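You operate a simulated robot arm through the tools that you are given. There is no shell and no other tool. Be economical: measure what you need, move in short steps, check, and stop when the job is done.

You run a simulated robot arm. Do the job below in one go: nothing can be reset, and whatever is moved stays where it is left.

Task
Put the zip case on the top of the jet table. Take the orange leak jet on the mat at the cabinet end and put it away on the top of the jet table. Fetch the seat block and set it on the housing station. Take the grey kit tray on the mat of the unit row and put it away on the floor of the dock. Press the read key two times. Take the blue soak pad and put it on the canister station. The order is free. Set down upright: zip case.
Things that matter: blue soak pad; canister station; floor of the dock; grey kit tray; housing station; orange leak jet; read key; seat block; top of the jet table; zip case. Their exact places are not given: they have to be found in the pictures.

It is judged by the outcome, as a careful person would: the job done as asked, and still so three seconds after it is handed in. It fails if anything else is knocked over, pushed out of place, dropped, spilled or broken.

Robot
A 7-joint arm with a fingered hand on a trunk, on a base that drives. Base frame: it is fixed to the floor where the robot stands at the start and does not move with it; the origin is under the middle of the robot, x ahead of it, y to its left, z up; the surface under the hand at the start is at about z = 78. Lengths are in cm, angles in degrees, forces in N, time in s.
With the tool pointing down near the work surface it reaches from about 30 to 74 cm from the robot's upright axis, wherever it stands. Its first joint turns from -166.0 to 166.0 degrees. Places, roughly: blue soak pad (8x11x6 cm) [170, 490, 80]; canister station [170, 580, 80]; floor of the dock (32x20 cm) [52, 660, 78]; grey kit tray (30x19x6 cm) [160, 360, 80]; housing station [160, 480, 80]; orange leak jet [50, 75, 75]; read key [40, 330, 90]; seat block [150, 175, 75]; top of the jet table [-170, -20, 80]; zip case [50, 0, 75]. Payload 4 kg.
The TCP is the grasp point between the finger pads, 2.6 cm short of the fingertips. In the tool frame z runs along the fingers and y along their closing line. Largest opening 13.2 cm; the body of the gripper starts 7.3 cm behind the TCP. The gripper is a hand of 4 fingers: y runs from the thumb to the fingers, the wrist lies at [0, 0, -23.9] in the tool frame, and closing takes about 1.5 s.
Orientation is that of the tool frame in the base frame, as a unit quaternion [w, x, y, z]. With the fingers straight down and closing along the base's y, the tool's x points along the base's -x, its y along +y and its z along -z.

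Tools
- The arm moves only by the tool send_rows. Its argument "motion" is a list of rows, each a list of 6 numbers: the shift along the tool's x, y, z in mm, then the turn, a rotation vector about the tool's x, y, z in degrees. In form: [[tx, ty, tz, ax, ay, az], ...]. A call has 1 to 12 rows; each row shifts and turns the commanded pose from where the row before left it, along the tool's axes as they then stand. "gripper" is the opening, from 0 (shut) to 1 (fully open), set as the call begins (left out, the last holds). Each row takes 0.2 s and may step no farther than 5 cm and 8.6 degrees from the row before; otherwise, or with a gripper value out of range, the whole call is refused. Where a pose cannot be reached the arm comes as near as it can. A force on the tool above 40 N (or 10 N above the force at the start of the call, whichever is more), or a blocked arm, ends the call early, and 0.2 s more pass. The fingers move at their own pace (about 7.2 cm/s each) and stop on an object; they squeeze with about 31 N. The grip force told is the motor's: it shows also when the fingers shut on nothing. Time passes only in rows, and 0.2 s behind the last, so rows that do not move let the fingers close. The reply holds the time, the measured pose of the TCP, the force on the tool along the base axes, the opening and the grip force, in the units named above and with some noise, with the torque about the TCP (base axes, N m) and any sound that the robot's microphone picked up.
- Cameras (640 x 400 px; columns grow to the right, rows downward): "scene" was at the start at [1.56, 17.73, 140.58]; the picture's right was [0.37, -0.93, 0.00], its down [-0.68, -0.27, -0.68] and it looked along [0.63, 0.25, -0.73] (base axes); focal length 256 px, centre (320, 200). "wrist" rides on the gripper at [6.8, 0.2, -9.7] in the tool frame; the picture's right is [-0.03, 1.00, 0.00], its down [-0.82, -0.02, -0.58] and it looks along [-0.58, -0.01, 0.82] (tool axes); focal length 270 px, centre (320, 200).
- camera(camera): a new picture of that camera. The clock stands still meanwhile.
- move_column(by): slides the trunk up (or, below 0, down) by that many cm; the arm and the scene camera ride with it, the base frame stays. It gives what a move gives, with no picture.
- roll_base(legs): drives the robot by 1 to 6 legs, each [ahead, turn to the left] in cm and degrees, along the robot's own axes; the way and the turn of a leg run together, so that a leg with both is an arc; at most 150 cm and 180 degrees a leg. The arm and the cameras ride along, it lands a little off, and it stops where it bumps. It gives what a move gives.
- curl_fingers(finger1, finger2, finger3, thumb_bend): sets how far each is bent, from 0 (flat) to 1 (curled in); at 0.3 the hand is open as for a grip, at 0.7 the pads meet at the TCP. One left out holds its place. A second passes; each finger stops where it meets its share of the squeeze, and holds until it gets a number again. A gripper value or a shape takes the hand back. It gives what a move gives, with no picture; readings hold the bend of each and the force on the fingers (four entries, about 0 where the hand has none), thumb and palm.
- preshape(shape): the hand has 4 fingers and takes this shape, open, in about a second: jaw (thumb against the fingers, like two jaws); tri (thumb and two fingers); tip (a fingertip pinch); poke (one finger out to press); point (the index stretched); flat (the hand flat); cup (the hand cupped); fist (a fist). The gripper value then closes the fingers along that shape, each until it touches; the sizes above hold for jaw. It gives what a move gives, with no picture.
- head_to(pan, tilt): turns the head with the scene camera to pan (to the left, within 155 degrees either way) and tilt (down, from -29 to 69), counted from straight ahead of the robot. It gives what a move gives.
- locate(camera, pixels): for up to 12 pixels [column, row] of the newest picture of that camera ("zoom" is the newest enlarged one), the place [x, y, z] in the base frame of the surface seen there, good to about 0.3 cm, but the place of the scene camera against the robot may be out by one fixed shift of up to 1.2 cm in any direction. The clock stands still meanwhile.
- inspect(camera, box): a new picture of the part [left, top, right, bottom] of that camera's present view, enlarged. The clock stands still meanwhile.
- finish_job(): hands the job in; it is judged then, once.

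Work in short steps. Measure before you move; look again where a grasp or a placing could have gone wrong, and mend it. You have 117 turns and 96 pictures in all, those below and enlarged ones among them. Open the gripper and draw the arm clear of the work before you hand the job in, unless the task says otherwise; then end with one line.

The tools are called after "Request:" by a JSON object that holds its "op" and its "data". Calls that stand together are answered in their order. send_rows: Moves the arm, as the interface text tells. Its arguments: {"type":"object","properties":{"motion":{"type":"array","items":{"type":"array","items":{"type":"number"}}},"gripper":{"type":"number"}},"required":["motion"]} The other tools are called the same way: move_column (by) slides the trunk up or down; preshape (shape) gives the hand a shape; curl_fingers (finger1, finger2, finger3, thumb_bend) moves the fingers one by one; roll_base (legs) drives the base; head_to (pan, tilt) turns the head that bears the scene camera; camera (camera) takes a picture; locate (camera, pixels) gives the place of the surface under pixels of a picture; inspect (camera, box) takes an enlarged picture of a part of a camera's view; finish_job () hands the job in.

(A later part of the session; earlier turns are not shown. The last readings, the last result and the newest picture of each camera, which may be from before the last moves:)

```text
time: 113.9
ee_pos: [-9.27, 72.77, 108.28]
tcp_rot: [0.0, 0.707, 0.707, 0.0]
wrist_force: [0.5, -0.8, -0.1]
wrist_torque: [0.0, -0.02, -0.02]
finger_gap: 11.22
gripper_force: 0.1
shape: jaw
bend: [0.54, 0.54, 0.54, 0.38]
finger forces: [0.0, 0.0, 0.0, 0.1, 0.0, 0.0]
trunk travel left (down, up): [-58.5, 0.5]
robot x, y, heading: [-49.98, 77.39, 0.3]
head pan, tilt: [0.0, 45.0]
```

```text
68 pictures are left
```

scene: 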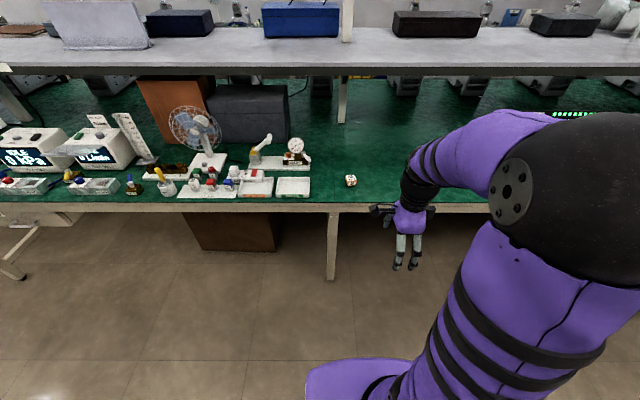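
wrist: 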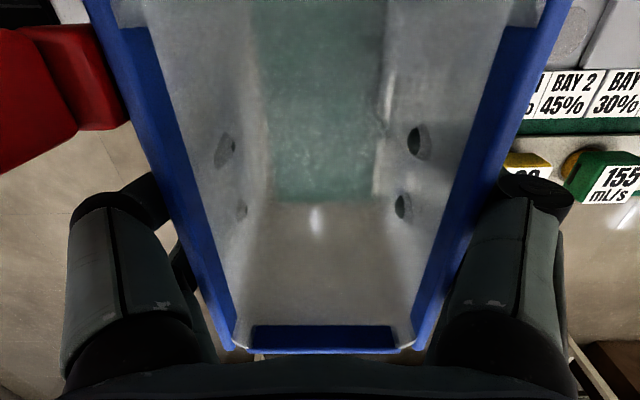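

The orange jet is at (350,180). I drive ahead and take a wrist picture above it.

Request:
{"op": "roll_base", "data": {"legs": [[46, 0]]}}

Request:
{"op": "send_rows", "data": {"motion": [[30, 30, 0, 0, 0, 0], [12, 40, 0, 0, 0, 0]], "gripper": 0.6}}

Request:
{"op": "camera", "data": {"camera": "wrist"}}

```text
time: 116.7
ee_pos: [37.4, 73.81, 108.23]
tcp_rot: [-0.001, 0.702, 0.713, 0.0]
wrist_force: [-0.3, -0.3, -0.2]
wrist_torque: [0.0, 0.01, 0.02]
finger_gap: 11.21
gripper_force: 0.1
shape: jaw
bend: [0.54, 0.54, 0.54, 0.38]
finger forces: [0.0, 0.0, 0.1, 0.1, 0.1, 0.1]
trunk travel left (down, up): [-58.5, 0.5]
robot x, y, heading: [-3.52, 77.72, 0.9]
head pan, tilt: [0.0, 45.0]
```

```text
time: 117.3
ee_pos: [44.42, 78.02, 108.21]
tcp_rot: [0.0, 0.701, 0.713, 0.0]
wrist_force: [-0.1, 0.1, 0.3]
wrist_torque: [-0.02, 0.01, 0.0]
finger_gap: 7.96
gripper_force: 0.0
shape: jaw
bend: [0.71, 0.71, 0.71, 0.7]
finger forces: [0.1, 0.0, 0.1, 0.0, 0.0, 0.1]
trunk travel left (down, up): [-58.5, 0.5]
robot x, y, heading: [-3.33, 77.51, 0.9]
head pan, tilt: [0.0, 45.0]
```

```text
67 pictures are left
```

wrist: 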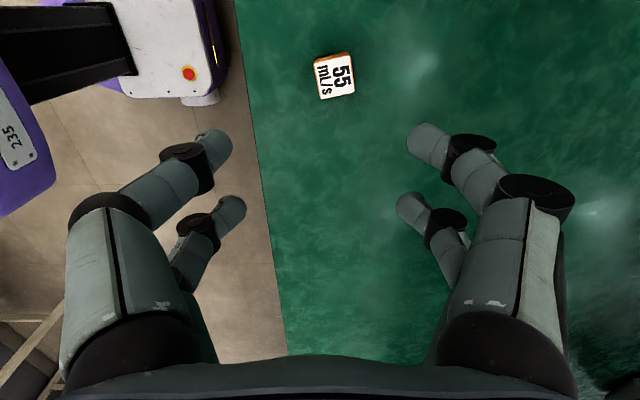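

The jet is at (335,76). I measure its corners.

Request:
{"op": "locate", "data": {"camera": "wrist", "pixels": [[315, 58], [350, 54], [355, 93], [320, 99], [335, 76], [332, 52], [400, 80]]}}

Request:
{"op": "inspect", "data": {"camera": "wrist", "box": [255, 25, 415, 125]}}

```text
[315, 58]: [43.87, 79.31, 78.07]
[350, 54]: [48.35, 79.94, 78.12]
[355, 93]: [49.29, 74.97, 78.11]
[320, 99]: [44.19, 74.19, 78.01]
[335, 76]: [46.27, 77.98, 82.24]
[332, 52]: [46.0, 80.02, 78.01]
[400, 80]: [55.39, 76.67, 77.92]
```

```text
4.00 times, centred on (335, 75) of wrist
```

zoom: 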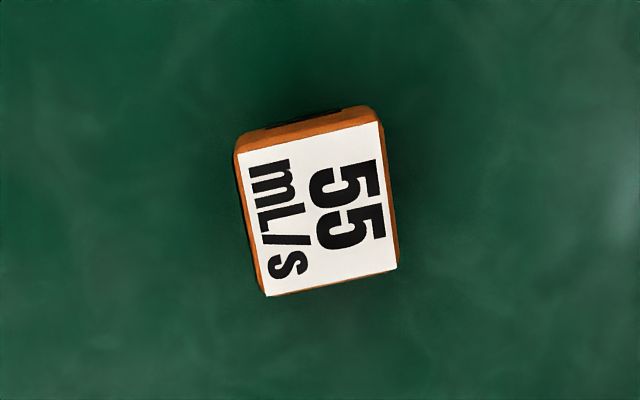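

Jet centre ≈ (46.3,77.9), top z 82.2, rotated ≈10°. I align, descend to 5 cm above and check.

Request:
{"op": "send_rows", "data": {"motion": [[-1, 19, 30, 0, 0, -5], [0, 0, 40, 0, 0, -5], [0, 0, 40, 0, 0, 0], [0, 0, 40, 0, 0, 0], [0, 0, 40, 0, 0, 0], [0, 0, 27, 0, 0, 0]]}}

Request:
{"op": "camera", "data": {"camera": "wrist"}}

```text
time: 118.7
ee_pos: [46.26, 78.09, 86.4]
tcp_rot: [0.0, 0.636, 0.771, 0.0]
wrist_force: [0.4, -0.1, 0.5]
wrist_torque: [-0.01, 0.03, 0.02]
finger_gap: 7.97
gripper_force: 0.1
shape: jaw
bend: [0.71, 0.71, 0.71, 0.7]
finger forces: [0.0, 0.1, 0.1, 0.1, 0.0, 0.0]
trunk travel left (down, up): [-58.5, 0.5]
robot x, y, heading: [-3.48, 77.66, 0.8]
head pan, tilt: [0.0, 45.0]
```

```text
65 pictures are left
```

wrist: 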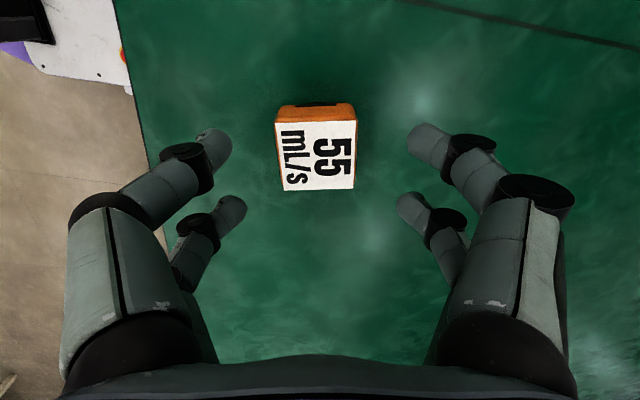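

Well aligned. I descend to z≈81.5 and close.

Request:
{"op": "send_rows", "data": {"motion": [[0, 0, 25, 0, 0, 0], [0, 0, 20, 0, 0, 0], [0, 0, 4, 0, 0, 0]]}}

Request:
{"op": "send_rows", "data": {"motion": [[0, 0, 0, 0, 0, 0], [0, 0, 0, 0, 0, 0], [0, 0, 0, 0, 0, 0], [0, 0, 0, 0, 0, 0], [0, 0, 0, 0, 0, 0], [0, 0, 0, 0, 0, 0], [0, 0, 0, 0, 0, 0]], "gripper": 0}}

Request:
{"op": "camera", "data": {"camera": "wrist"}}

```text
time: 119.5
ee_pos: [46.21, 78.02, 81.72]
tcp_rot: [0.0, 0.637, 0.771, 0.001]
wrist_force: [0.7, 0.3, 0.1]
wrist_torque: [0.02, 0.0, 0.02]
finger_gap: 7.98
gripper_force: 0.1
shape: jaw
bend: [0.71, 0.71, 0.71, 0.7]
finger forces: [0.1, 0.0, 0.1, 0.0, 0.1, 0.0]
trunk travel left (down, up): [-58.5, 0.5]
robot x, y, heading: [-3.25, 77.86, 0.9]
head pan, tilt: [0.0, 45.0]
```

```text
time: 121.1
ee_pos: [46.23, 78.01, 81.61]
tcp_rot: [0.0, 0.636, 0.771, 0.0]
wrist_force: [-0.5, -0.1, -0.8]
wrist_torque: [0.0, 0.0, -0.03]
finger_gap: 3.85
gripper_force: 30.6
shape: jaw
bend: [0.74, 0.74, 0.74, 0.7]
finger forces: [28.1, 28.2, 27.8, 0.0, 28.5, 0.0]
trunk travel left (down, up): [-58.5, 0.5]
robot x, y, heading: [-3.43, 78.02, 0.8]
head pan, tilt: [0.0, 45.0]
```

```text
64 pictures are left
```

wrist: 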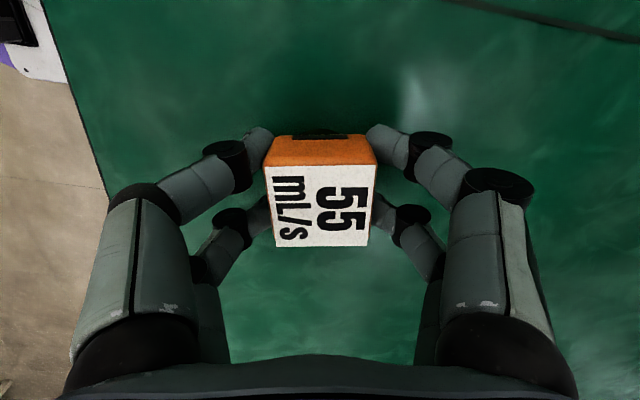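

Firm grip (gap 3.85). I lift and drive to the jet table's free patch.

Request:
{"op": "send_rows", "data": {"motion": [[0, 0, -30, 0, 0, 0], [0, 0, -45, 0, 0, 0], [0, 0, -45, 0, 0, 0], [0, 0, -45, 0, 0, 0], [0, 0, -45, 0, 0, 0]]}}

Request:
{"op": "roll_base", "data": {"legs": [[-42, 0], [0, -91], [75, 0], [0, -90], [30, 0]]}}

Request:
{"op": "head_to", "data": {"pan": 5, "tilt": 48}}

Request:
{"op": "camera", "data": {"camera": "scene"}}

```text
time: 122.3
ee_pos: [46.1, 78.06, 102.87]
tcp_rot: [0.0, 0.637, 0.771, 0.0]
wrist_force: [-0.6, -0.4, -0.7]
wrist_torque: [0.01, 0.0, -0.02]
finger_gap: 3.89
gripper_force: 31.0
shape: jaw
bend: [0.74, 0.74, 0.74, 0.7]
finger forces: [28.1, 28.3, 27.8, 0.0, 28.5, 0.0]
trunk travel left (down, up): [-58.5, 0.5]
robot x, y, heading: [-3.35, 77.73, 1.0]
head pan, tilt: [0.0, 45.0]
```

```text
time: 138.8
ee_pos: [-126.67, 1.09, 102.8]
tcp_rot: [0.0, 0.763, -0.647, 0.0]
wrist_force: [0.4, -0.5, -1.0]
wrist_torque: [0.06, 0.06, 0.03]
finger_gap: 3.83
gripper_force: 31.1
shape: jaw
bend: [0.74, 0.74, 0.74, 0.7]
finger forces: [27.8, 27.9, 27.6, 0.1, 28.0, 0.0]
trunk travel left (down, up): [-58.5, 0.5]
robot x, y, heading: [-77.01, 0.05, 179.6]
head pan, tilt: [0.0, 45.0]
```

```text
time: 139.5
ee_pos: [-126.59, 1.11, 102.74]
tcp_rot: [0.0, 0.763, -0.646, 0.0]
wrist_force: [1.0, 1.2, -0.6]
wrist_torque: [0.02, -0.03, -0.02]
finger_gap: 3.81
gripper_force: 31.1
shape: jaw
bend: [0.74, 0.74, 0.74, 0.7]
finger forces: [27.8, 28.0, 27.8, 0.0, 28.1, 0.0]
trunk travel left (down, up): [-58.5, 0.5]
robot x, y, heading: [-77.1, 0.0, 179.7]
head pan, tilt: [5.0, 48.0]
```

```text
63 pictures are left
```

scene: 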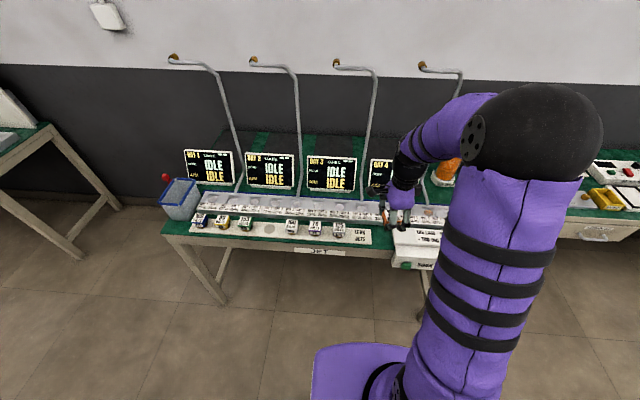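

The arm can reach from here. I move over the patch at (-135.5, 3) and check with the wrist camera.

Request:
{"op": "inspect", "data": {"camera": "scene", "box": [330, 180, 490, 280]}}

Request:
{"op": "camera", "data": {"camera": "wrist"}}

```text
4.00 times, centred on (410, 230) of scene
```

zoom: 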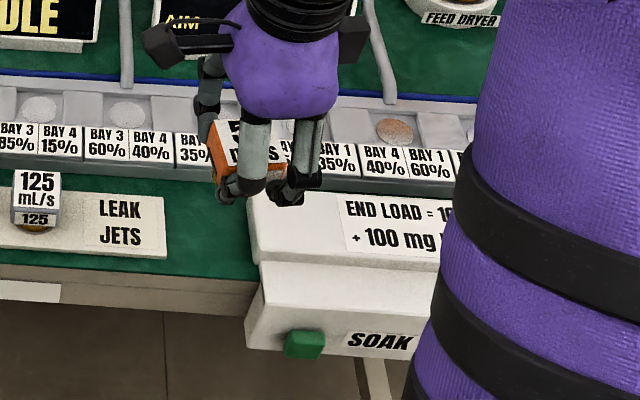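

```text
61 pictures are left
```

wrist: 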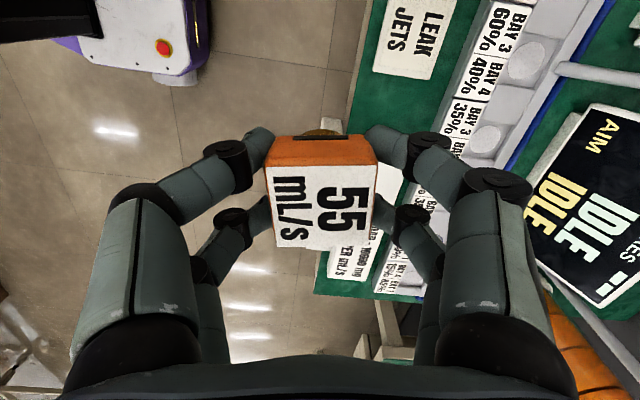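

I locate the patch's borders.

Request:
{"op": "locate", "data": {"camera": "zoom", "pixels": [[165, 200], [165, 255], [180, 260], [245, 210], [250, 255], [215, 275], [200, 200], [200, 230], [180, 195]]}}

Request:
{"op": "locate", "data": {"camera": "wrist", "pixels": [[432, 78], [374, 68], [425, 95], [350, 110], [395, 105], [345, 125], [440, 105]]}}

```text
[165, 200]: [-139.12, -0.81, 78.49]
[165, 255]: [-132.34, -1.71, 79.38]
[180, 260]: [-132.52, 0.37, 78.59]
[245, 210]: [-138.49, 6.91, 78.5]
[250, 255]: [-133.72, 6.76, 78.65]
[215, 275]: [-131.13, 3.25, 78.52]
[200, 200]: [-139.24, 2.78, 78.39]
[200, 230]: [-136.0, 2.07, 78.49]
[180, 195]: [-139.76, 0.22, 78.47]
```

```text
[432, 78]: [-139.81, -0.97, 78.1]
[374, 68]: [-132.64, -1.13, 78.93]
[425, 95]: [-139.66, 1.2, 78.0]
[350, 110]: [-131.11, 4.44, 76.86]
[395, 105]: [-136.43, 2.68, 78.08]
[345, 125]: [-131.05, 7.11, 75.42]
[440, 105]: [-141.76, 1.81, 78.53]
```

I align the tool, move over (-135.8, 2.9) and lower to just above.

Request:
{"op": "send_rows", "data": {"motion": [[0, 0, 0, 0, 0, 5], [0, 0, 0, 0, 0, 4.4], [-9, 46, 0, 0, 0, 0], [-9, 46, 0, 0, 0, 0], [0, 0, 45, 0, 0, 0], [0, 0, 45, 0, 0, 0], [0, 0, 40, 0, 0, 0], [0, 0, 30, 0, 0, 0]]}}

Request:
{"op": "camera", "data": {"camera": "wrist"}}

```text
time: 141.3
ee_pos: [-136.0, 3.04, 86.77]
tcp_rot: [0.0, 0.708, -0.707, -0.001]
wrist_force: [-0.5, -0.3, -1.6]
wrist_torque: [-0.02, 0.02, -0.01]
finger_gap: 3.83
gripper_force: 31.1
shape: jaw
bend: [0.74, 0.74, 0.74, 0.7]
finger forces: [27.9, 27.9, 27.6, 0.0, 28.1, 0.2]
trunk travel left (down, up): [-58.5, 0.5]
robot x, y, heading: [-77.21, 0.12, 179.4]
head pan, tilt: [5.0, 48.0]
```

```text
60 pictures are left
```

wrist: 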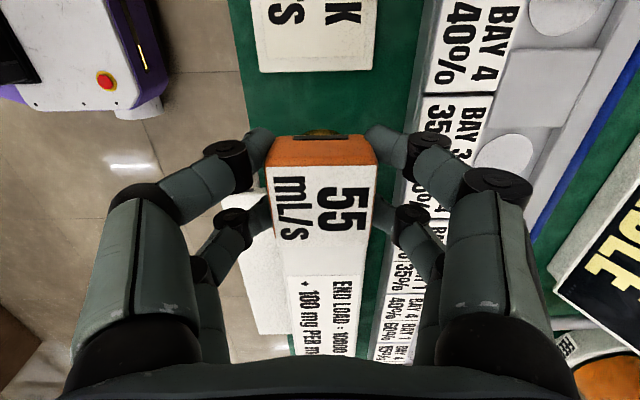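

It fits; I shift 1 cm toward the front for finger clearance from the strip, then lower.

Request:
{"op": "send_rows", "data": {"motion": [[1, -9, 20, 0, 0, 0], [0, 0, 20, 0, 0, 0], [0, 0, 7, 0, 0, 0], [0, 0, 3, 0, 0, 0], [0, 0, 2, 0, 0, 0]]}}

```text
time: 142.5
ee_pos: [-135.0, 2.77, 81.58]
tcp_rot: [-0.001, -0.707, 0.707, 0.0]
wrist_force: [0.6, 0.4, 1.2]
wrist_torque: [-0.03, -0.05, -0.02]
finger_gap: 3.82
gripper_force: 30.5
shape: jaw
bend: [0.74, 0.74, 0.74, 0.7]
finger forces: [27.9, 28.0, 27.8, 0.0, 28.5, 0.0]
trunk travel left (down, up): [-58.5, 0.5]
robot x, y, heading: [-77.35, 0.7, 179.6]
head pan, tilt: [5.0, 48.0]
```

Nearly in contact; I lower 2 mm more and open a bit.

Request:
{"op": "send_rows", "data": {"motion": [[0, 0, 2, 0, 0, 0], [0, 0, 0, 0, 0, 0]]}}

Request:
{"op": "send_rows", "data": {"motion": [[0, 0, 0, 0, 0, 0], [0, 0, 0, 0, 0, 0], [0, 0, 0, 0, 0, 0]], "gripper": 0.45}}

Request:
{"op": "send_rows", "data": {"motion": [[0, 0, -20, 0, 0, 0], [0, 0, -40, 0, 0, 0], [0, 0, -45, 0, 0, 0], [0, 0, -45, 0, 0, 0], [0, -45, 0, 0, 0, 0], [0, -45, 0, 0, 0, 0], [0, -45, 0, 0, 0, 0]]}}

Request:
{"op": "inspect", "data": {"camera": "scene", "box": [150, 140, 470, 340]}}

```text
time: 143.1
ee_pos: [-134.93, 2.8, 81.54]
tcp_rot: [0.001, 0.707, -0.707, -0.002]
wrist_force: [1.3, -1.7, 16.9]
wrist_torque: [-0.08, -0.13, 0.0]
finger_gap: 3.86
gripper_force: 31.0
shape: jaw
bend: [0.74, 0.74, 0.74, 0.7]
finger forces: [29.6, 29.5, 29.6, 0.0, 31.2, 0.0]
trunk travel left (down, up): [-58.5, 0.5]
robot x, y, heading: [-77.19, 0.3, 179.5]
head pan, tilt: [5.0, 48.0]
```

```text
time: 143.9
ee_pos: [-134.86, 2.75, 81.13]
tcp_rot: [-0.001, -0.707, 0.707, 0.0]
wrist_force: [0.2, 1.2, -0.1]
wrist_torque: [0.0, 0.02, -0.03]
finger_gap: 5.88
gripper_force: 0.1
shape: jaw
bend: [0.73, 0.73, 0.73, 0.7]
finger forces: [0.0, 0.1, 0.0, 0.0, 0.1, 0.1]
trunk travel left (down, up): [-58.5, 0.5]
robot x, y, heading: [-77.08, 0.08, 179.4]
head pan, tilt: [5.0, 48.0]
```

```text
time: 145.5
ee_pos: [-121.19, 2.7, 96.49]
tcp_rot: [0.0, 0.707, -0.707, 0.0]
wrist_force: [0.0, 0.8, 0.8]
wrist_torque: [-0.02, 0.0, -0.01]
finger_gap: 5.94
gripper_force: 0.1
shape: jaw
bend: [0.73, 0.73, 0.73, 0.7]
finger forces: [0.0, 0.1, 0.1, 0.0, 0.0, 0.1]
trunk travel left (down, up): [-58.5, 0.5]
robot x, y, heading: [-77.13, 0.3, 179.6]
head pan, tilt: [5.0, 48.0]
```

```text
2.00 times, centred on (310, 240) of scene
```

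zoom: 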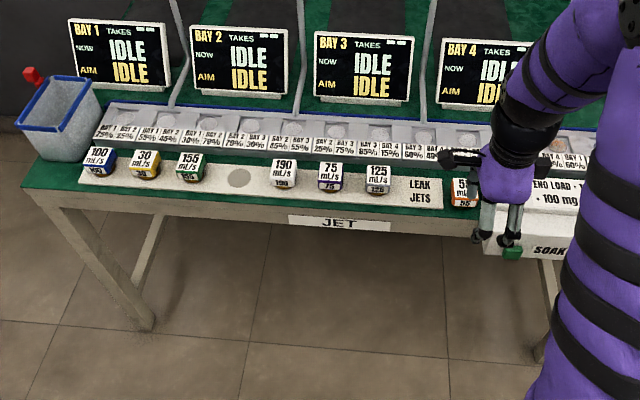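

Both items are on the jet table. Next the read key: I raise the hand, back off, and drive along the aisle.

Request:
{"op": "send_rows", "data": {"motion": [[0, 0, -40, 0, 0, 0], [0, 0, -40, 0, 0, 0], [0, -40, 0, 0, 0, 0]]}}

Request:
{"op": "roll_base", "data": {"legs": [[-27, 0], [0, -90], [140, 0], [140, 0], [40, 0]]}}

Request:
{"op": "head_to", "data": {"pan": -60, "tilt": 35}}

Request:
{"op": "camera", "data": {"camera": "scene"}}

Request:
{"op": "head_to", "data": {"pan": 0, "tilt": 20}}

Request:
{"op": "camera", "data": {"camera": "scene"}}

```text
time: 146.3
ee_pos: [-117.43, 2.81, 104.49]
tcp_rot: [-0.001, -0.707, 0.707, 0.001]
wrist_force: [0.8, -0.1, 0.3]
wrist_torque: [0.01, 0.01, 0.0]
finger_gap: 5.9
gripper_force: 0.1
shape: jaw
bend: [0.73, 0.73, 0.73, 0.7]
finger forces: [0.0, 0.1, 0.0, 0.1, 0.1, 0.0]
trunk travel left (down, up): [-58.5, 0.5]
robot x, y, heading: [-77.06, 0.09, 179.7]
head pan, tilt: [5.0, 48.0]
```

```text
time: 167.7
ee_pos: [-39.85, 360.2, 104.43]
tcp_rot: [-0.001, 0.016, 1.0, 0.0]
wrist_force: [-0.2, -0.3, 0.1]
wrist_torque: [0.0, 0.02, -0.02]
finger_gap: 5.93
gripper_force: 0.1
shape: jaw
bend: [0.73, 0.73, 0.73, 0.7]
finger forces: [0.0, 0.0, 0.1, 0.0, 0.0, 0.0]
trunk travel left (down, up): [-58.5, 0.5]
robot x, y, heading: [-43.65, 319.62, 87.7]
head pan, tilt: [5.0, 48.0]
```

```text
time: 169.1
ee_pos: [-39.86, 360.15, 104.39]
tcp_rot: [0.0, 0.016, 1.0, 0.0]
wrist_force: [-0.7, -0.2, 0.2]
wrist_torque: [-0.02, -0.04, -0.01]
finger_gap: 5.91
gripper_force: 0.1
shape: jaw
bend: [0.73, 0.73, 0.73, 0.7]
finger forces: [0.1, 0.0, 0.0, 0.0, 0.0, 0.0]
trunk travel left (down, up): [-58.5, 0.5]
robot x, y, heading: [-43.69, 320.02, 87.7]
head pan, tilt: [-60.0, 35.0]
```

```text
58 pictures are left
```

scene: 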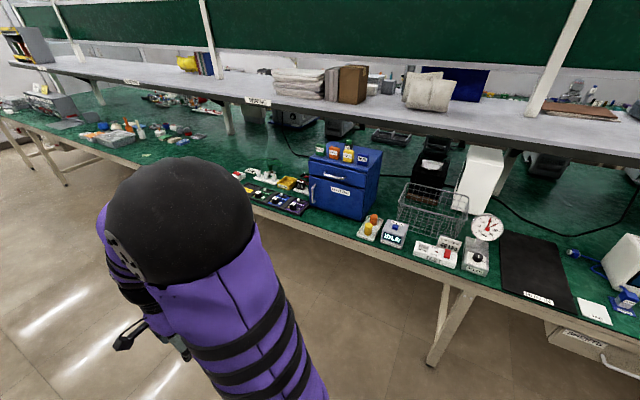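

```text
time: 170.4
ee_pos: [-39.76, 360.08, 104.3]
tcp_rot: [0.0, 0.015, 1.0, 0.0]
wrist_force: [0.7, -0.4, -0.5]
wrist_torque: [0.0, -0.01, 0.0]
finger_gap: 5.9
gripper_force: 0.1
shape: jaw
bend: [0.73, 0.73, 0.73, 0.7]
finger forces: [0.1, 0.0, 0.0, 0.0, 0.1, 0.0]
trunk travel left (down, up): [-58.5, 0.5]
robot x, y, heading: [-43.69, 320.33, 87.8]
head pan, tilt: [0.0, 20.0]
```

```text
57 pictures are left
```

scene: 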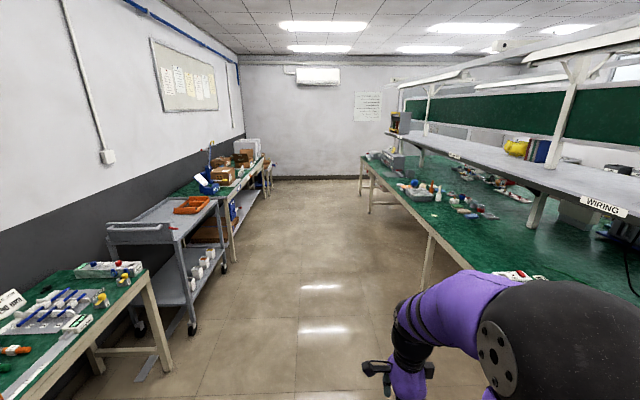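

I zoom on the devices near y≈330 to find the read key.

Request:
{"op": "head_to", "data": {"pan": -70, "tilt": 40}}

Request:
{"op": "inspect", "data": {"camera": "scene", "box": [260, 120, 460, 245]}}

```text
time: 171.8
ee_pos: [-39.81, 360.26, 104.34]
tcp_rot: [0.0, 0.015, 1.0, 0.001]
wrist_force: [-0.6, -0.9, -0.4]
wrist_torque: [0.01, 0.0, 0.01]
finger_gap: 5.92
gripper_force: 0.0
shape: jaw
bend: [0.73, 0.73, 0.73, 0.7]
finger forces: [0.0, 0.0, 0.0, 0.0, 0.0, 0.0]
trunk travel left (down, up): [-58.5, 0.5]
robot x, y, heading: [-43.49, 319.94, 87.5]
head pan, tilt: [-70.0, 40.0]
```

```text
3.20 times, centred on (360, 182) of scene
```

zoom: 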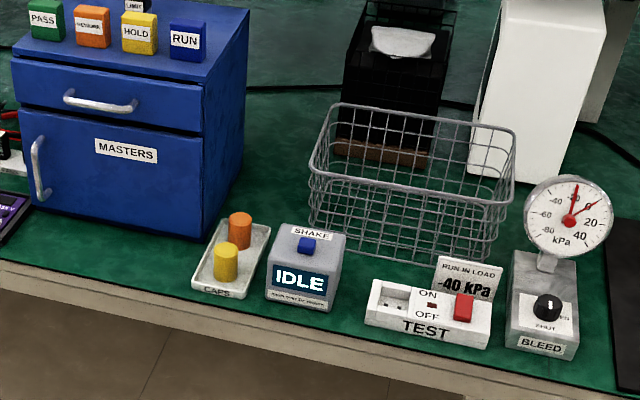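

No READ key here; I locate these and look further along the bench.

Request:
{"op": "locate", "data": {"camera": "zoom", "pixels": [[307, 243], [430, 300], [545, 310], [120, 150], [185, 40], [620, 300]]}}

Request:
{"op": "inspect", "data": {"camera": "scene", "box": [420, 120, 640, 260]}}

Request:
{"op": "inspect", "data": {"camera": "scene", "box": [120, 90, 320, 215]}}

```text
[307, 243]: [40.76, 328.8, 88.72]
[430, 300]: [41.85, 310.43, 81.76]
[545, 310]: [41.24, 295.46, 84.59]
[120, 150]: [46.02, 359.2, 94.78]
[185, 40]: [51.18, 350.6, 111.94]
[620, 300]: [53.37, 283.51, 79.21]
```

```text
2.86 times, centred on (530, 190) of scene
```

zoom: 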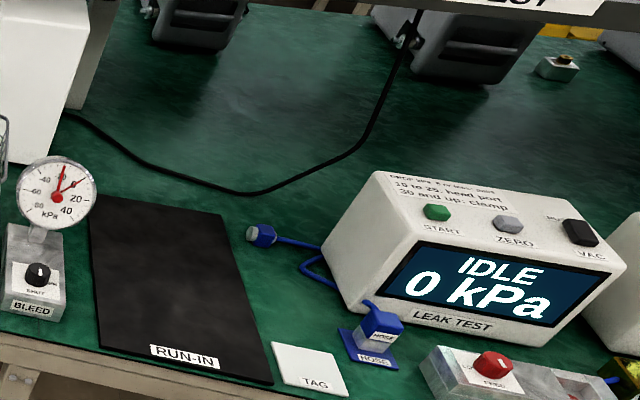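

```text
3.20 times, centred on (220, 152) of scene
```

zoom: 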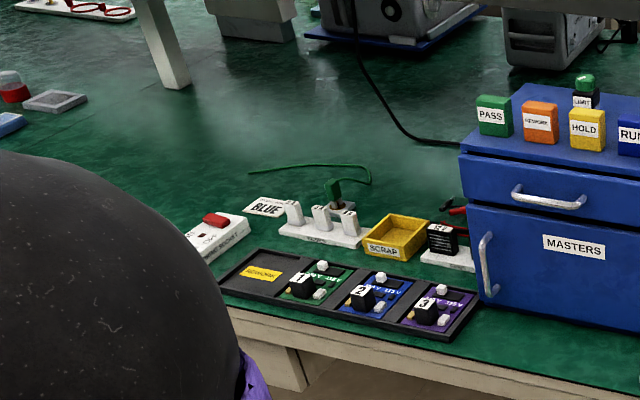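

The box at [40.8,328.8,88.7] matches the key's rough place; I zoom to read its labels.

Request:
{"op": "head_to", "data": {"pan": -75, "tilt": 45}}

Request:
{"op": "camera", "data": {"camera": "scene"}}

```text
time: 172.4
ee_pos: [-39.84, 360.11, 104.39]
tcp_rot: [0.0, 0.015, 1.0, 0.0]
wrist_force: [1.1, -0.5, -0.7]
wrist_torque: [0.01, 0.0, 0.04]
finger_gap: 5.91
gripper_force: 0.0
shape: jaw
bend: [0.73, 0.73, 0.73, 0.7]
finger forces: [0.0, 0.0, 0.0, 0.1, 0.0, 0.1]
trunk travel left (down, up): [-58.5, 0.5]
robot x, y, heading: [-43.56, 320.07, 87.7]
head pan, tilt: [-75.0, 45.0]
```

```text
53 pictures are left
```

scene: 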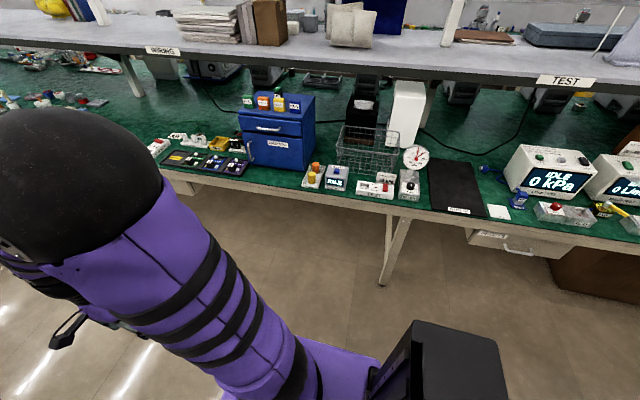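

Request:
{"op": "inspect", "data": {"camera": "scene", "box": [300, 150, 380, 200]}}

```text
8.00 times, centred on (340, 175) of scene
```

zoom: 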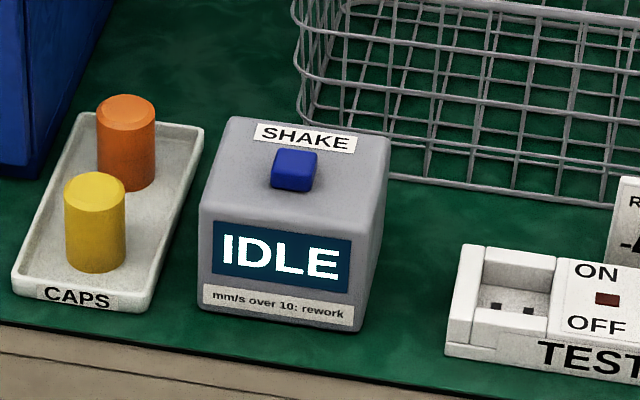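

This SHAKE meter's blue key matches the given place of the read key (40,330,90). I turn to the bench, drive up, and preshape to poke.

Request:
{"op": "roll_base", "data": {"legs": [[6, 0], [0, -88], [36, 0]]}}

Request:
{"op": "preshape", "data": {"shape": "poke"}}

Request:
{"op": "camera", "data": {"camera": "wrist"}}

Request:
{"op": "head_to", "data": {"pan": 0, "tilt": 55}}

Request:
{"op": "camera", "data": {"camera": "scene"}}

```text
time: 179.5
ee_pos: [33.09, 322.81, 104.24]
tcp_rot: [0.0, 0.709, 0.706, 0.0]
wrist_force: [0.5, 1.0, 0.1]
wrist_torque: [0.02, 0.01, 0.01]
finger_gap: 5.9
gripper_force: 0.1
shape: jaw
bend: [0.73, 0.73, 0.73, 0.7]
finger forces: [0.0, 0.0, 0.1, 0.1, 0.0, 0.0]
trunk travel left (down, up): [-58.5, 0.5]
robot x, y, heading: [-7.49, 325.34, -0.6]
head pan, tilt: [-75.0, 45.0]
```

```text
time: 180.4
ee_pos: [33.0, 322.86, 104.33]
tcp_rot: [0.0, 0.708, 0.706, 0.001]
wrist_force: [-0.6, -0.5, -0.9]
wrist_torque: [0.01, -0.03, 0.01]
finger_gap: 0.0
gripper_force: 0.1
shape: poke
bend: [1.0, 1.0, 1.0, 0.34]
finger forces: [0.1, 0.0, 0.1, 0.0, 0.1, 0.0]
trunk travel left (down, up): [-58.5, 0.5]
robot x, y, heading: [-7.18, 325.9, -0.4]
head pan, tilt: [-75.0, 45.0]
```

```text
51 pictures are left
```

wrist: 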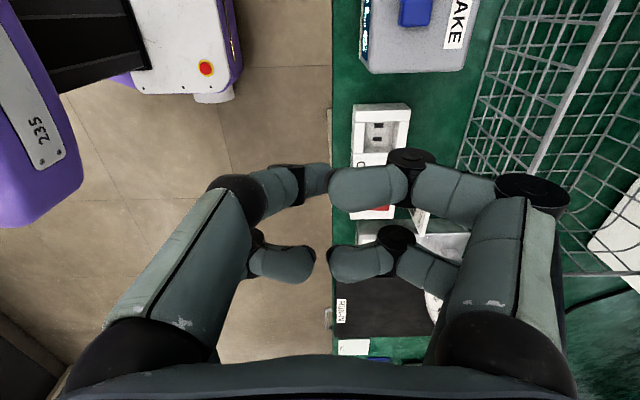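

```text
time: 181.9
ee_pos: [33.08, 322.86, 104.42]
tcp_rot: [0.001, 0.708, 0.706, 0.0]
wrist_force: [0.1, -0.2, 0.2]
wrist_torque: [0.01, 0.02, -0.01]
finger_gap: 0.0
gripper_force: 0.1
shape: poke
bend: [1.0, 1.0, 1.0, 0.34]
finger forces: [0.1, 0.0, 0.0, 0.0, 0.0, 0.0]
trunk travel left (down, up): [-58.5, 0.5]
robot x, y, heading: [-7.31, 325.82, -0.3]
head pan, tilt: [0.0, 55.0]
```

```text
50 pictures are left
```

scene: 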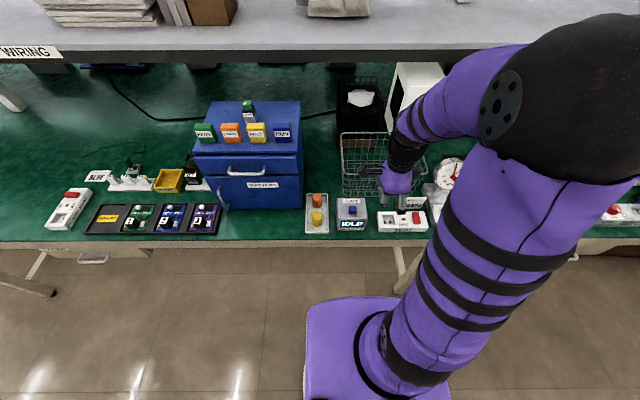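

In "poke" no finger clearly stands out in this view; I try "point" and look from the wrist and the head.

Request:
{"op": "preshape", "data": {"shape": "point"}}

Request:
{"op": "camera", "data": {"camera": "wrist"}}

Request:
{"op": "inspect", "data": {"camera": "scene", "box": [330, 130, 490, 230]}}

```text
time: 182.8
ee_pos: [33.07, 322.79, 104.36]
tcp_rot: [0.0, 0.709, 0.706, 0.0]
wrist_force: [0.8, 0.2, -0.3]
wrist_torque: [0.04, -0.01, 0.02]
finger_gap: 0.02
gripper_force: 0.1
shape: point
bend: [0.24, 0.99, 1.0, 0.39]
finger forces: [0.1, 0.0, 0.1, 0.0, 0.0, 0.1]
trunk travel left (down, up): [-58.5, 0.5]
robot x, y, heading: [-7.16, 325.38, -0.2]
head pan, tilt: [0.0, 55.0]
```

```text
49 pictures are left
```

wrist: 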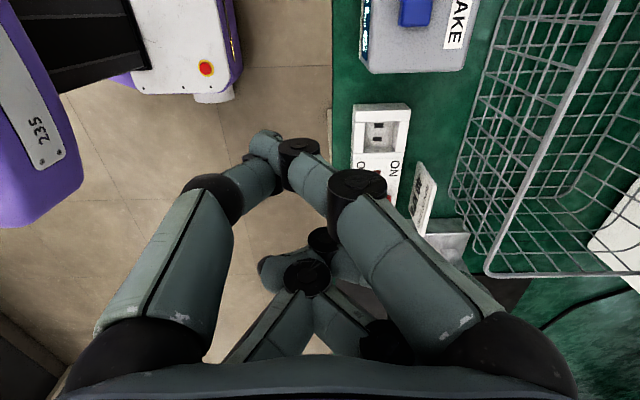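

```text
4.00 times, centred on (410, 180) of scene
```

zoom: 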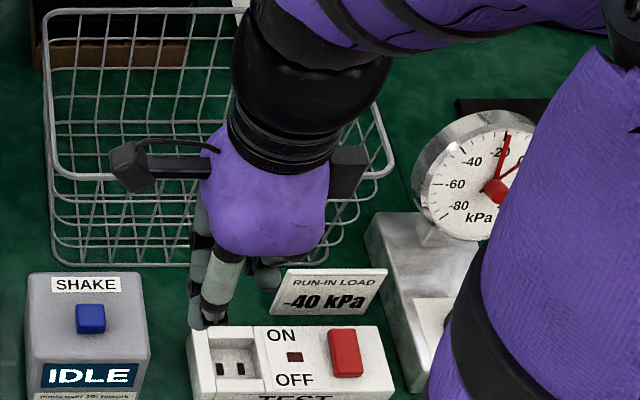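

In "point" the near finger pair is lowest at about (266,140). I locate the tip and the key.

Request:
{"op": "locate", "data": {"camera": "wrist", "pixels": [[265, 138], [262, 150], [272, 158], [255, 158], [414, 10], [400, 20], [428, 22], [420, 40], [380, 60]]}}

Request:
{"op": "inspect", "data": {"camera": "wrist", "box": [200, 100, 400, 225]}}

Request:
{"op": "locate", "data": {"camera": "scene", "pixels": [[352, 207], [352, 214], [352, 202], [340, 218], [343, 215]]}}

```text
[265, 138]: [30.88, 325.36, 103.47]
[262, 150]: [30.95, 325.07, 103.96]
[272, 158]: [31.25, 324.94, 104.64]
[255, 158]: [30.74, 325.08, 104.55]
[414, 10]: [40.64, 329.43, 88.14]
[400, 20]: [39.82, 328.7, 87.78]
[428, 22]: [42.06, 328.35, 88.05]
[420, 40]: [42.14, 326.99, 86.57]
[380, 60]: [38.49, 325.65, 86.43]
```

```text
3.20 times, centred on (300, 162) of wrist
```

zoom: 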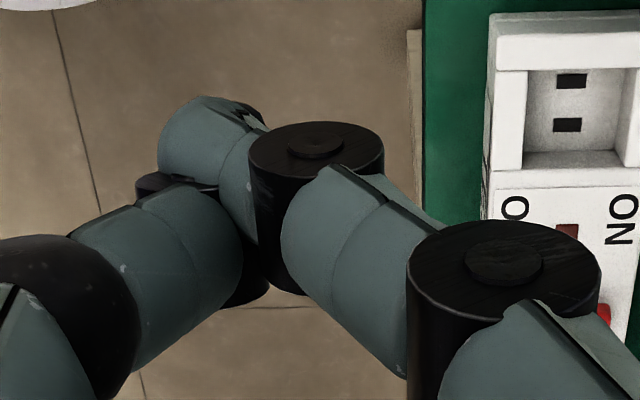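

```text
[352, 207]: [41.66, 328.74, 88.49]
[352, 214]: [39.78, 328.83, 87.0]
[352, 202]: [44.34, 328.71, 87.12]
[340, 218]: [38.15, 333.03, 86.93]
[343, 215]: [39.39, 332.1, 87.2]
```

Tip ≈ (30.9,325.3); key ≈ (41.2,328.9,88.2). I check the basket's rim position before moving over.

Request:
{"op": "locate", "data": {"camera": "wrist", "pixels": [[490, 60], [455, 180], [488, 270], [560, 120], [540, 180], [600, 20]]}}

Request:
{"op": "send_rows", "data": {"motion": [[9, 26, 0, 0, 0, 0], [9, 26, 0, 0, 0, 0], [9, 26, 0, 0, 0, 0], [9, 25, 0, 0, 0, 0]]}}

Request:
{"op": "camera", "data": {"camera": "wrist"}}

```text
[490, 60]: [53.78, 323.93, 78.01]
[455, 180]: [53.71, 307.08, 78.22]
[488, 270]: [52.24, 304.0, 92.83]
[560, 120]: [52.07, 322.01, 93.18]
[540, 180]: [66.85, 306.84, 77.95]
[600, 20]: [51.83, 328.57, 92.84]
```

```text
time: 183.8
ee_pos: [43.08, 326.58, 104.3]
tcp_rot: [0.0, 0.708, 0.706, 0.0]
wrist_force: [0.3, -0.5, 0.6]
wrist_torque: [0.01, -0.01, -0.02]
finger_gap: 0.0
gripper_force: 0.0
shape: point
bend: [0.16, 0.99, 1.0, 0.42]
finger forces: [0.0, 0.0, 0.0, 0.1, 0.1, 0.0]
trunk travel left (down, up): [-58.5, 0.5]
robot x, y, heading: [-7.15, 325.36, -0.3]
head pan, tilt: [0.0, 55.0]
```

```text
46 pictures are left
```

wrist: 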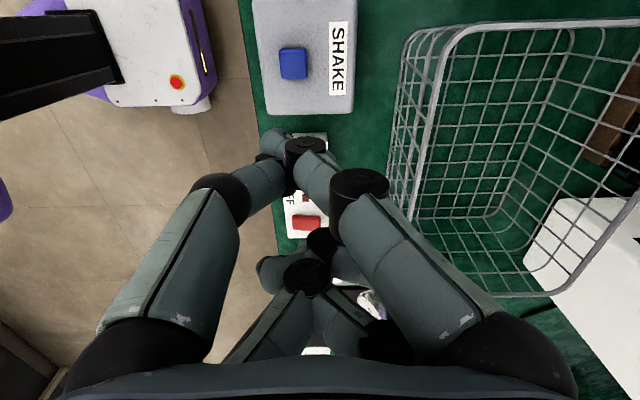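

I measure tip and key again from here.

Request:
{"op": "locate", "data": {"camera": "wrist", "pixels": [[272, 135], [280, 138], [268, 145], [293, 63], [282, 52], [304, 74], [282, 75], [305, 50], [270, 90]]}}

Request:
{"op": "inspect", "data": {"camera": "wrist", "box": [240, 30, 360, 180]}}

```text
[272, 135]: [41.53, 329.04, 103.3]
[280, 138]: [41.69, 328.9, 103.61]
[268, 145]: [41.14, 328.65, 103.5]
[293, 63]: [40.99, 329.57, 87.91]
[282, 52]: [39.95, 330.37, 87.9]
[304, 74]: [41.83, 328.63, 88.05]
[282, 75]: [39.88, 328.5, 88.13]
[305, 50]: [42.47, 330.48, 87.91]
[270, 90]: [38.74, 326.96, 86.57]
```

```text
2.67 times, centred on (300, 105) of wrist
```

zoom: 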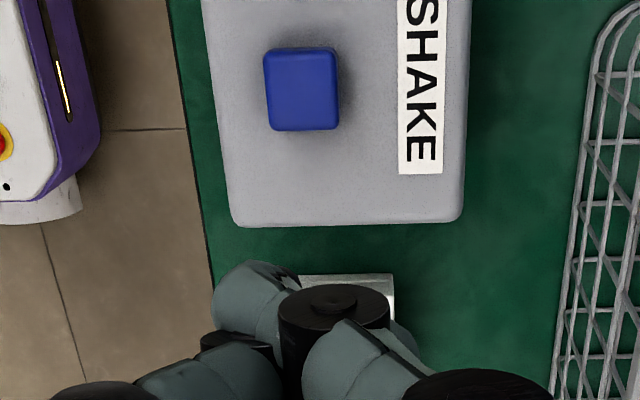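

Key centre (41.1,329.5), top z 87.95. I shift 5 mm and descend until near.

Request:
{"op": "send_rows", "data": {"motion": [[5, -2, 30, 0, 0, 0], [0, 0, 40, 0, 0, 0], [0, 0, 40, 0, 0, 0], [0, 0, 15, 0, 0, 0]]}}

Request:
{"op": "camera", "data": {"camera": "wrist"}}

Request:
{"op": "inspect", "data": {"camera": "scene", "box": [300, 140, 460, 240]}}

```text
time: 184.8
ee_pos: [43.07, 326.96, 92.12]
tcp_rot: [0.001, 0.708, 0.706, 0.0]
wrist_force: [0.0, 0.2, 0.5]
wrist_torque: [-0.03, 0.04, 0.0]
finger_gap: 0.0
gripper_force: 0.0
shape: point
bend: [0.12, 0.99, 1.0, 0.44]
finger forces: [0.0, 0.0, 0.1, 0.0, 0.1, 0.1]
trunk travel left (down, up): [-58.5, 0.5]
robot x, y, heading: [-7.18, 325.45, -0.4]
head pan, tilt: [0.0, 55.0]
```

```text
44 pictures are left
```

wrist: 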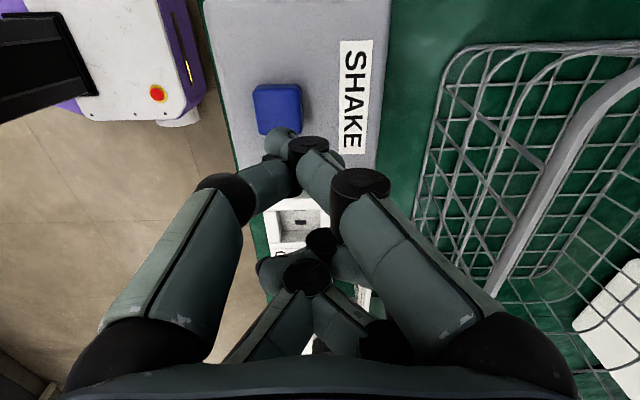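

```text
4.00 times, centred on (380, 190) of scene
```

zoom: 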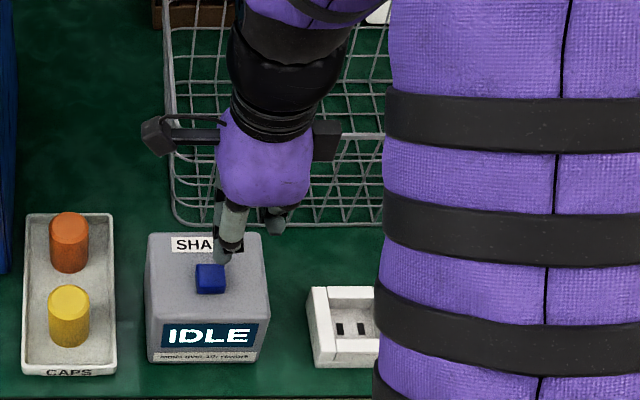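

The tip is over the key. I press slowly until force shows.

Request:
{"op": "send_rows", "data": {"motion": [[0, 0, 8, 0, 0, 0], [0, 0, 4, 0, 0, 0], [0, 0, 2, 0, 0, 0]]}}

Request:
{"op": "camera", "data": {"camera": "wrist"}}

```text
time: 185.6
ee_pos: [43.15, 326.94, 90.56]
tcp_rot: [0.0, 0.709, 0.705, 0.0]
wrist_force: [-0.8, 0.2, 1.5]
wrist_torque: [0.02, 0.03, 0.04]
finger_gap: 0.0
gripper_force: 0.0
shape: point
bend: [0.12, 0.99, 1.0, 0.44]
finger forces: [0.0, 0.0, 0.0, 0.0, 0.0, 0.1]
trunk travel left (down, up): [-58.5, 0.5]
robot x, y, heading: [-7.05, 325.65, -0.4]
head pan, tilt: [0.0, 55.0]
```

```text
42 pictures are left
```

wrist: 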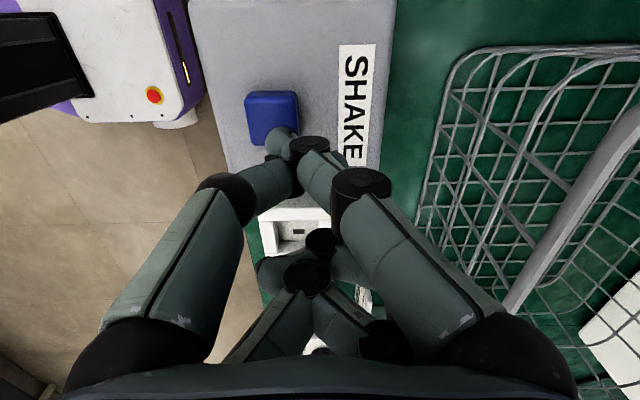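

Tip slightly short of centre: I shift +4 mm/-3 mm and continue in 2 mm steps.

Request:
{"op": "send_rows", "data": {"motion": [[4, -3, 0, 0, 0, 0], [0, 0, 3, 0, 0, 0], [0, 0, 3, 0, 0, 0]]}}

```text
time: 186.4
ee_pos: [42.82, 327.36, 90.03]
tcp_rot: [0.001, 0.708, 0.706, 0.001]
wrist_force: [0.0, 1.1, 8.1]
wrist_torque: [0.17, 0.08, 0.01]
finger_gap: 0.01
gripper_force: 0.1
shape: point
bend: [0.14, 0.99, 1.0, 0.45]
finger forces: [0.1, 0.1, 0.0, 0.0, 0.1, 0.1]
trunk travel left (down, up): [-58.5, 0.5]
robot x, y, heading: [-7.26, 325.59, -0.4]
head pan, tilt: [0.0, 55.0]
heard: click
```

A click was heard at 8 N: one press. I rise 10 mm and look at the display.

Request:
{"op": "send_rows", "data": {"motion": [[0, 0, -10, 0, 0, 0], [0, 0, -5, 0, 0, 0], [0, 0, 0, 0, 0, 0]]}}

Request:
{"op": "inspect", "data": {"camera": "scene", "box": [300, 140, 460, 240]}}

```text
time: 187.2
ee_pos: [42.9, 327.39, 91.53]
tcp_rot: [0.0, 0.708, 0.706, -0.001]
wrist_force: [0.1, 0.2, 0.3]
wrist_torque: [0.0, 0.02, 0.01]
finger_gap: 0.01
gripper_force: 0.0
shape: point
bend: [0.12, 0.99, 1.0, 0.45]
finger forces: [0.1, 0.1, 0.1, 0.0, 0.0, 0.0]
trunk travel left (down, up): [-58.5, 0.5]
robot x, y, heading: [-7.0, 325.9, -0.4]
head pan, tilt: [0.0, 55.0]
```

```text
4.00 times, centred on (380, 190) of scene
```

zoom: 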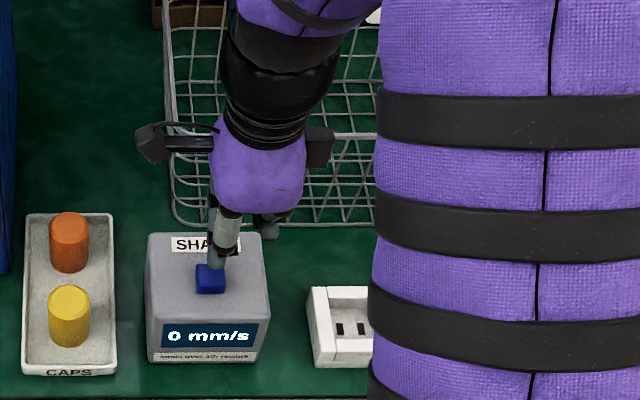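

The display reads "0 mm/s": it was the read key. I press a second time to the same depth and release.

Request:
{"op": "send_rows", "data": {"motion": [[0, 0, 7, 0, 0, 0], [0, 0, 5, 0, 0, 0], [0, 0, 3, 0, 0, 0], [0, 0, 0, 0, 0, 0]]}}

```text
time: 188.2
ee_pos: [42.98, 327.24, 90.12]
tcp_rot: [0.001, 0.709, 0.705, 0.001]
wrist_force: [1.4, 1.5, 10.4]
wrist_torque: [0.21, 0.09, -0.05]
finger_gap: 0.0
gripper_force: 0.1
shape: point
bend: [0.14, 0.99, 1.0, 0.45]
finger forces: [0.0, 0.1, 0.0, 0.1, 0.0, 0.0]
trunk travel left (down, up): [-58.5, 0.5]
robot x, y, heading: [-7.14, 325.58, -0.0]
head pan, tilt: [0.0, 55.0]
heard: click
```

Second click. I rise, back off, turn up the aisle and look at the bench's far end.

Request:
{"op": "send_rows", "data": {"motion": [[0, 0, -40, 0, 0, 0], [0, 0, -45, 0, 0, 0], [0, 0, -45, 0, 0, 0], [0, 0, -45, 0, 0, 0], [0, -45, 0, 0, 0, 0], [0, -45, 0, 0, 0, 0]]}}

Request:
{"op": "preshape", "data": {"shape": "jaw"}}

Request:
{"op": "roll_base", "data": {"legs": [[-45, 0], [0, 91], [140, 0]]}}

Request:
{"op": "head_to", "data": {"pan": -25, "tilt": 22}}

Request:
{"op": "camera", "data": {"camera": "scene"}}

```text
time: 189.6
ee_pos: [33.71, 327.25, 107.32]
tcp_rot: [0.001, 0.709, 0.706, 0.001]
wrist_force: [0.7, -0.2, 0.8]
wrist_torque: [-0.01, -0.03, -0.02]
finger_gap: 0.0
gripper_force: 0.0
shape: point
bend: [0.11, 0.99, 1.0, 0.45]
finger forces: [0.0, 0.0, 0.0, 0.0, 0.1, 0.0]
trunk travel left (down, up): [-58.5, 0.5]
robot x, y, heading: [-7.15, 325.16, -0.4]
head pan, tilt: [0.0, 55.0]
```

```text
time: 190.5
ee_pos: [33.83, 327.28, 107.34]
tcp_rot: [0.001, 0.708, 0.706, 0.0]
wrist_force: [0.6, 1.1, -0.3]
wrist_torque: [-0.01, -0.04, 0.01]
finger_gap: 13.2
gripper_force: 0.1
shape: jaw
bend: [0.3, 0.3, 0.3, 0.3]
finger forces: [0.0, 0.0, 0.0, 0.0, 0.0, 0.1]
trunk travel left (down, up): [-58.5, 0.5]
robot x, y, heading: [-7.2, 325.54, 0.0]
head pan, tilt: [0.0, 55.0]
```

```text
time: 204.0
ee_pos: [-51.23, 506.19, 107.22]
tcp_rot: [0.0, 0.005, 1.0, 0.0]
wrist_force: [-0.3, -0.2, 0.3]
wrist_torque: [0.01, -0.02, -0.01]
finger_gap: 13.19
gripper_force: 0.1
shape: jaw
bend: [0.3, 0.3, 0.3, 0.3]
finger forces: [0.0, 0.1, 0.1, 0.1, 0.0, 0.0]
trunk travel left (down, up): [-58.5, 0.5]
robot x, y, heading: [-50.16, 465.25, 89.1]
head pan, tilt: [0.0, 55.0]
```

```text
time: 204.9
ee_pos: [-51.24, 506.12, 107.39]
tcp_rot: [0.0, 0.005, 1.0, 0.001]
wrist_force: [-1.0, 0.0, 0.5]
wrist_torque: [-0.02, -0.01, 0.0]
finger_gap: 13.18
gripper_force: 0.1
shape: jaw
bend: [0.3, 0.3, 0.3, 0.3]
finger forces: [0.0, 0.0, 0.0, 0.0, 0.0, 0.0]
trunk travel left (down, up): [-58.5, 0.5]
robot x, y, heading: [-50.07, 465.54, 89.1]
head pan, tilt: [-25.0, 22.0]
```

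```text
40 pictures are left
```

scene: 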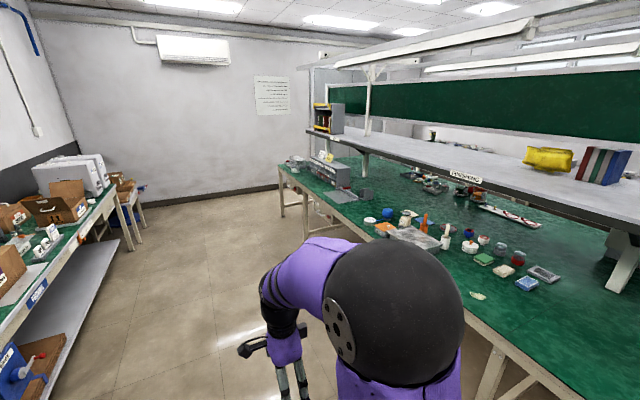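

I locate the bench's far end, wall and dock.

Request:
{"op": "locate", "data": {"camera": "scene", "pixels": [[280, 165], [282, 215], [262, 186], [340, 195], [320, 185], [338, 172], [345, 150], [250, 230], [330, 165], [365, 190]]}}

Request:
{"op": "inspect", "data": {"camera": "scene", "box": [260, 90, 420, 230]}}

```text
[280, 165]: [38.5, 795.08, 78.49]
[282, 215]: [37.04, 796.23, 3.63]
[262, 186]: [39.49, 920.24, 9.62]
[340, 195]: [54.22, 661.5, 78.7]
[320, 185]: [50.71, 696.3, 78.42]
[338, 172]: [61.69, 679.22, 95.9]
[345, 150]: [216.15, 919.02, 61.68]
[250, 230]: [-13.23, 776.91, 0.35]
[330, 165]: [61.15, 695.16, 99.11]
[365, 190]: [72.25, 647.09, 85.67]
```

```text
2.86 times, centred on (340, 160) of scene
```

zoom: 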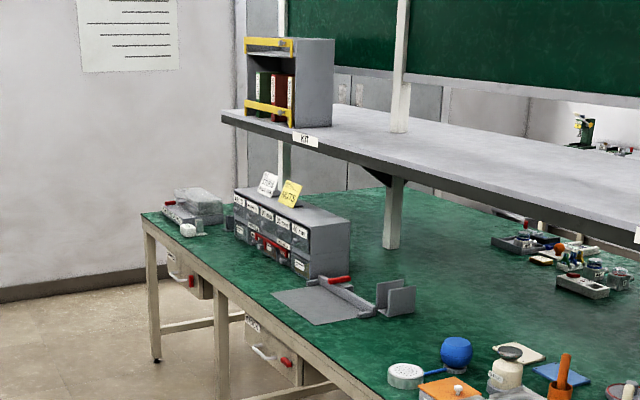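

The bench ends at y≈797 with the wall at 920, so I go round the far end to the other side, stopping at the corner to look.

Request:
{"op": "roll_base", "data": {"legs": [[140, 0], [140, 0], [110, 0], [0, -89], [120, 0]]}}

Request:
{"op": "head_to", "data": {"pan": -25, "tilt": 20}}

Request:
{"op": "camera", "data": {"camera": "scene"}}

```text
time: 233.6
ee_pos: [121.16, 854.08, 107.36]
tcp_rot: [0.0, 0.712, 0.702, -0.001]
wrist_force: [-0.4, -0.2, 0.5]
wrist_torque: [0.0, -0.01, 0.02]
finger_gap: 13.23
gripper_force: 0.0
shape: jaw
bend: [0.3, 0.3, 0.3, 0.3]
finger forces: [0.0, 0.0, 0.0, 0.1, 0.0, 0.0]
trunk travel left (down, up): [-58.5, 0.5]
robot x, y, heading: [80.58, 852.73, -0.9]
head pan, tilt: [-25.0, 22.0]
```

```text
time: 234.2
ee_pos: [121.31, 854.06, 107.38]
tcp_rot: [0.001, 0.712, 0.702, 0.001]
wrist_force: [0.4, -0.2, -0.6]
wrist_torque: [0.02, -0.01, -0.01]
finger_gap: 13.18
gripper_force: 0.0
shape: jaw
bend: [0.3, 0.3, 0.3, 0.3]
finger forces: [0.0, 0.1, 0.1, 0.0, 0.0, 0.0]
trunk travel left (down, up): [-58.5, 0.5]
robot x, y, heading: [80.75, 852.92, -0.8]
head pan, tilt: [-25.0, 20.0]
```

```text
38 pictures are left
```

scene: 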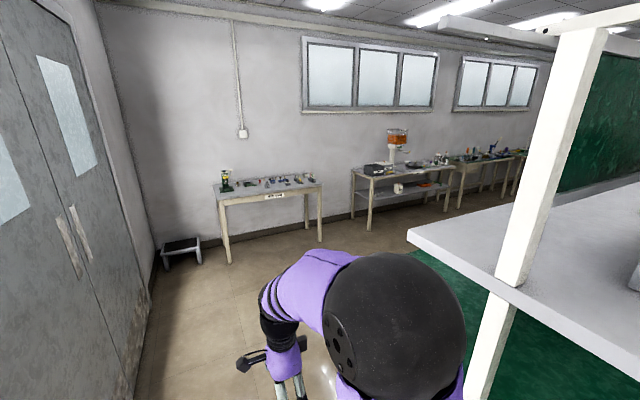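

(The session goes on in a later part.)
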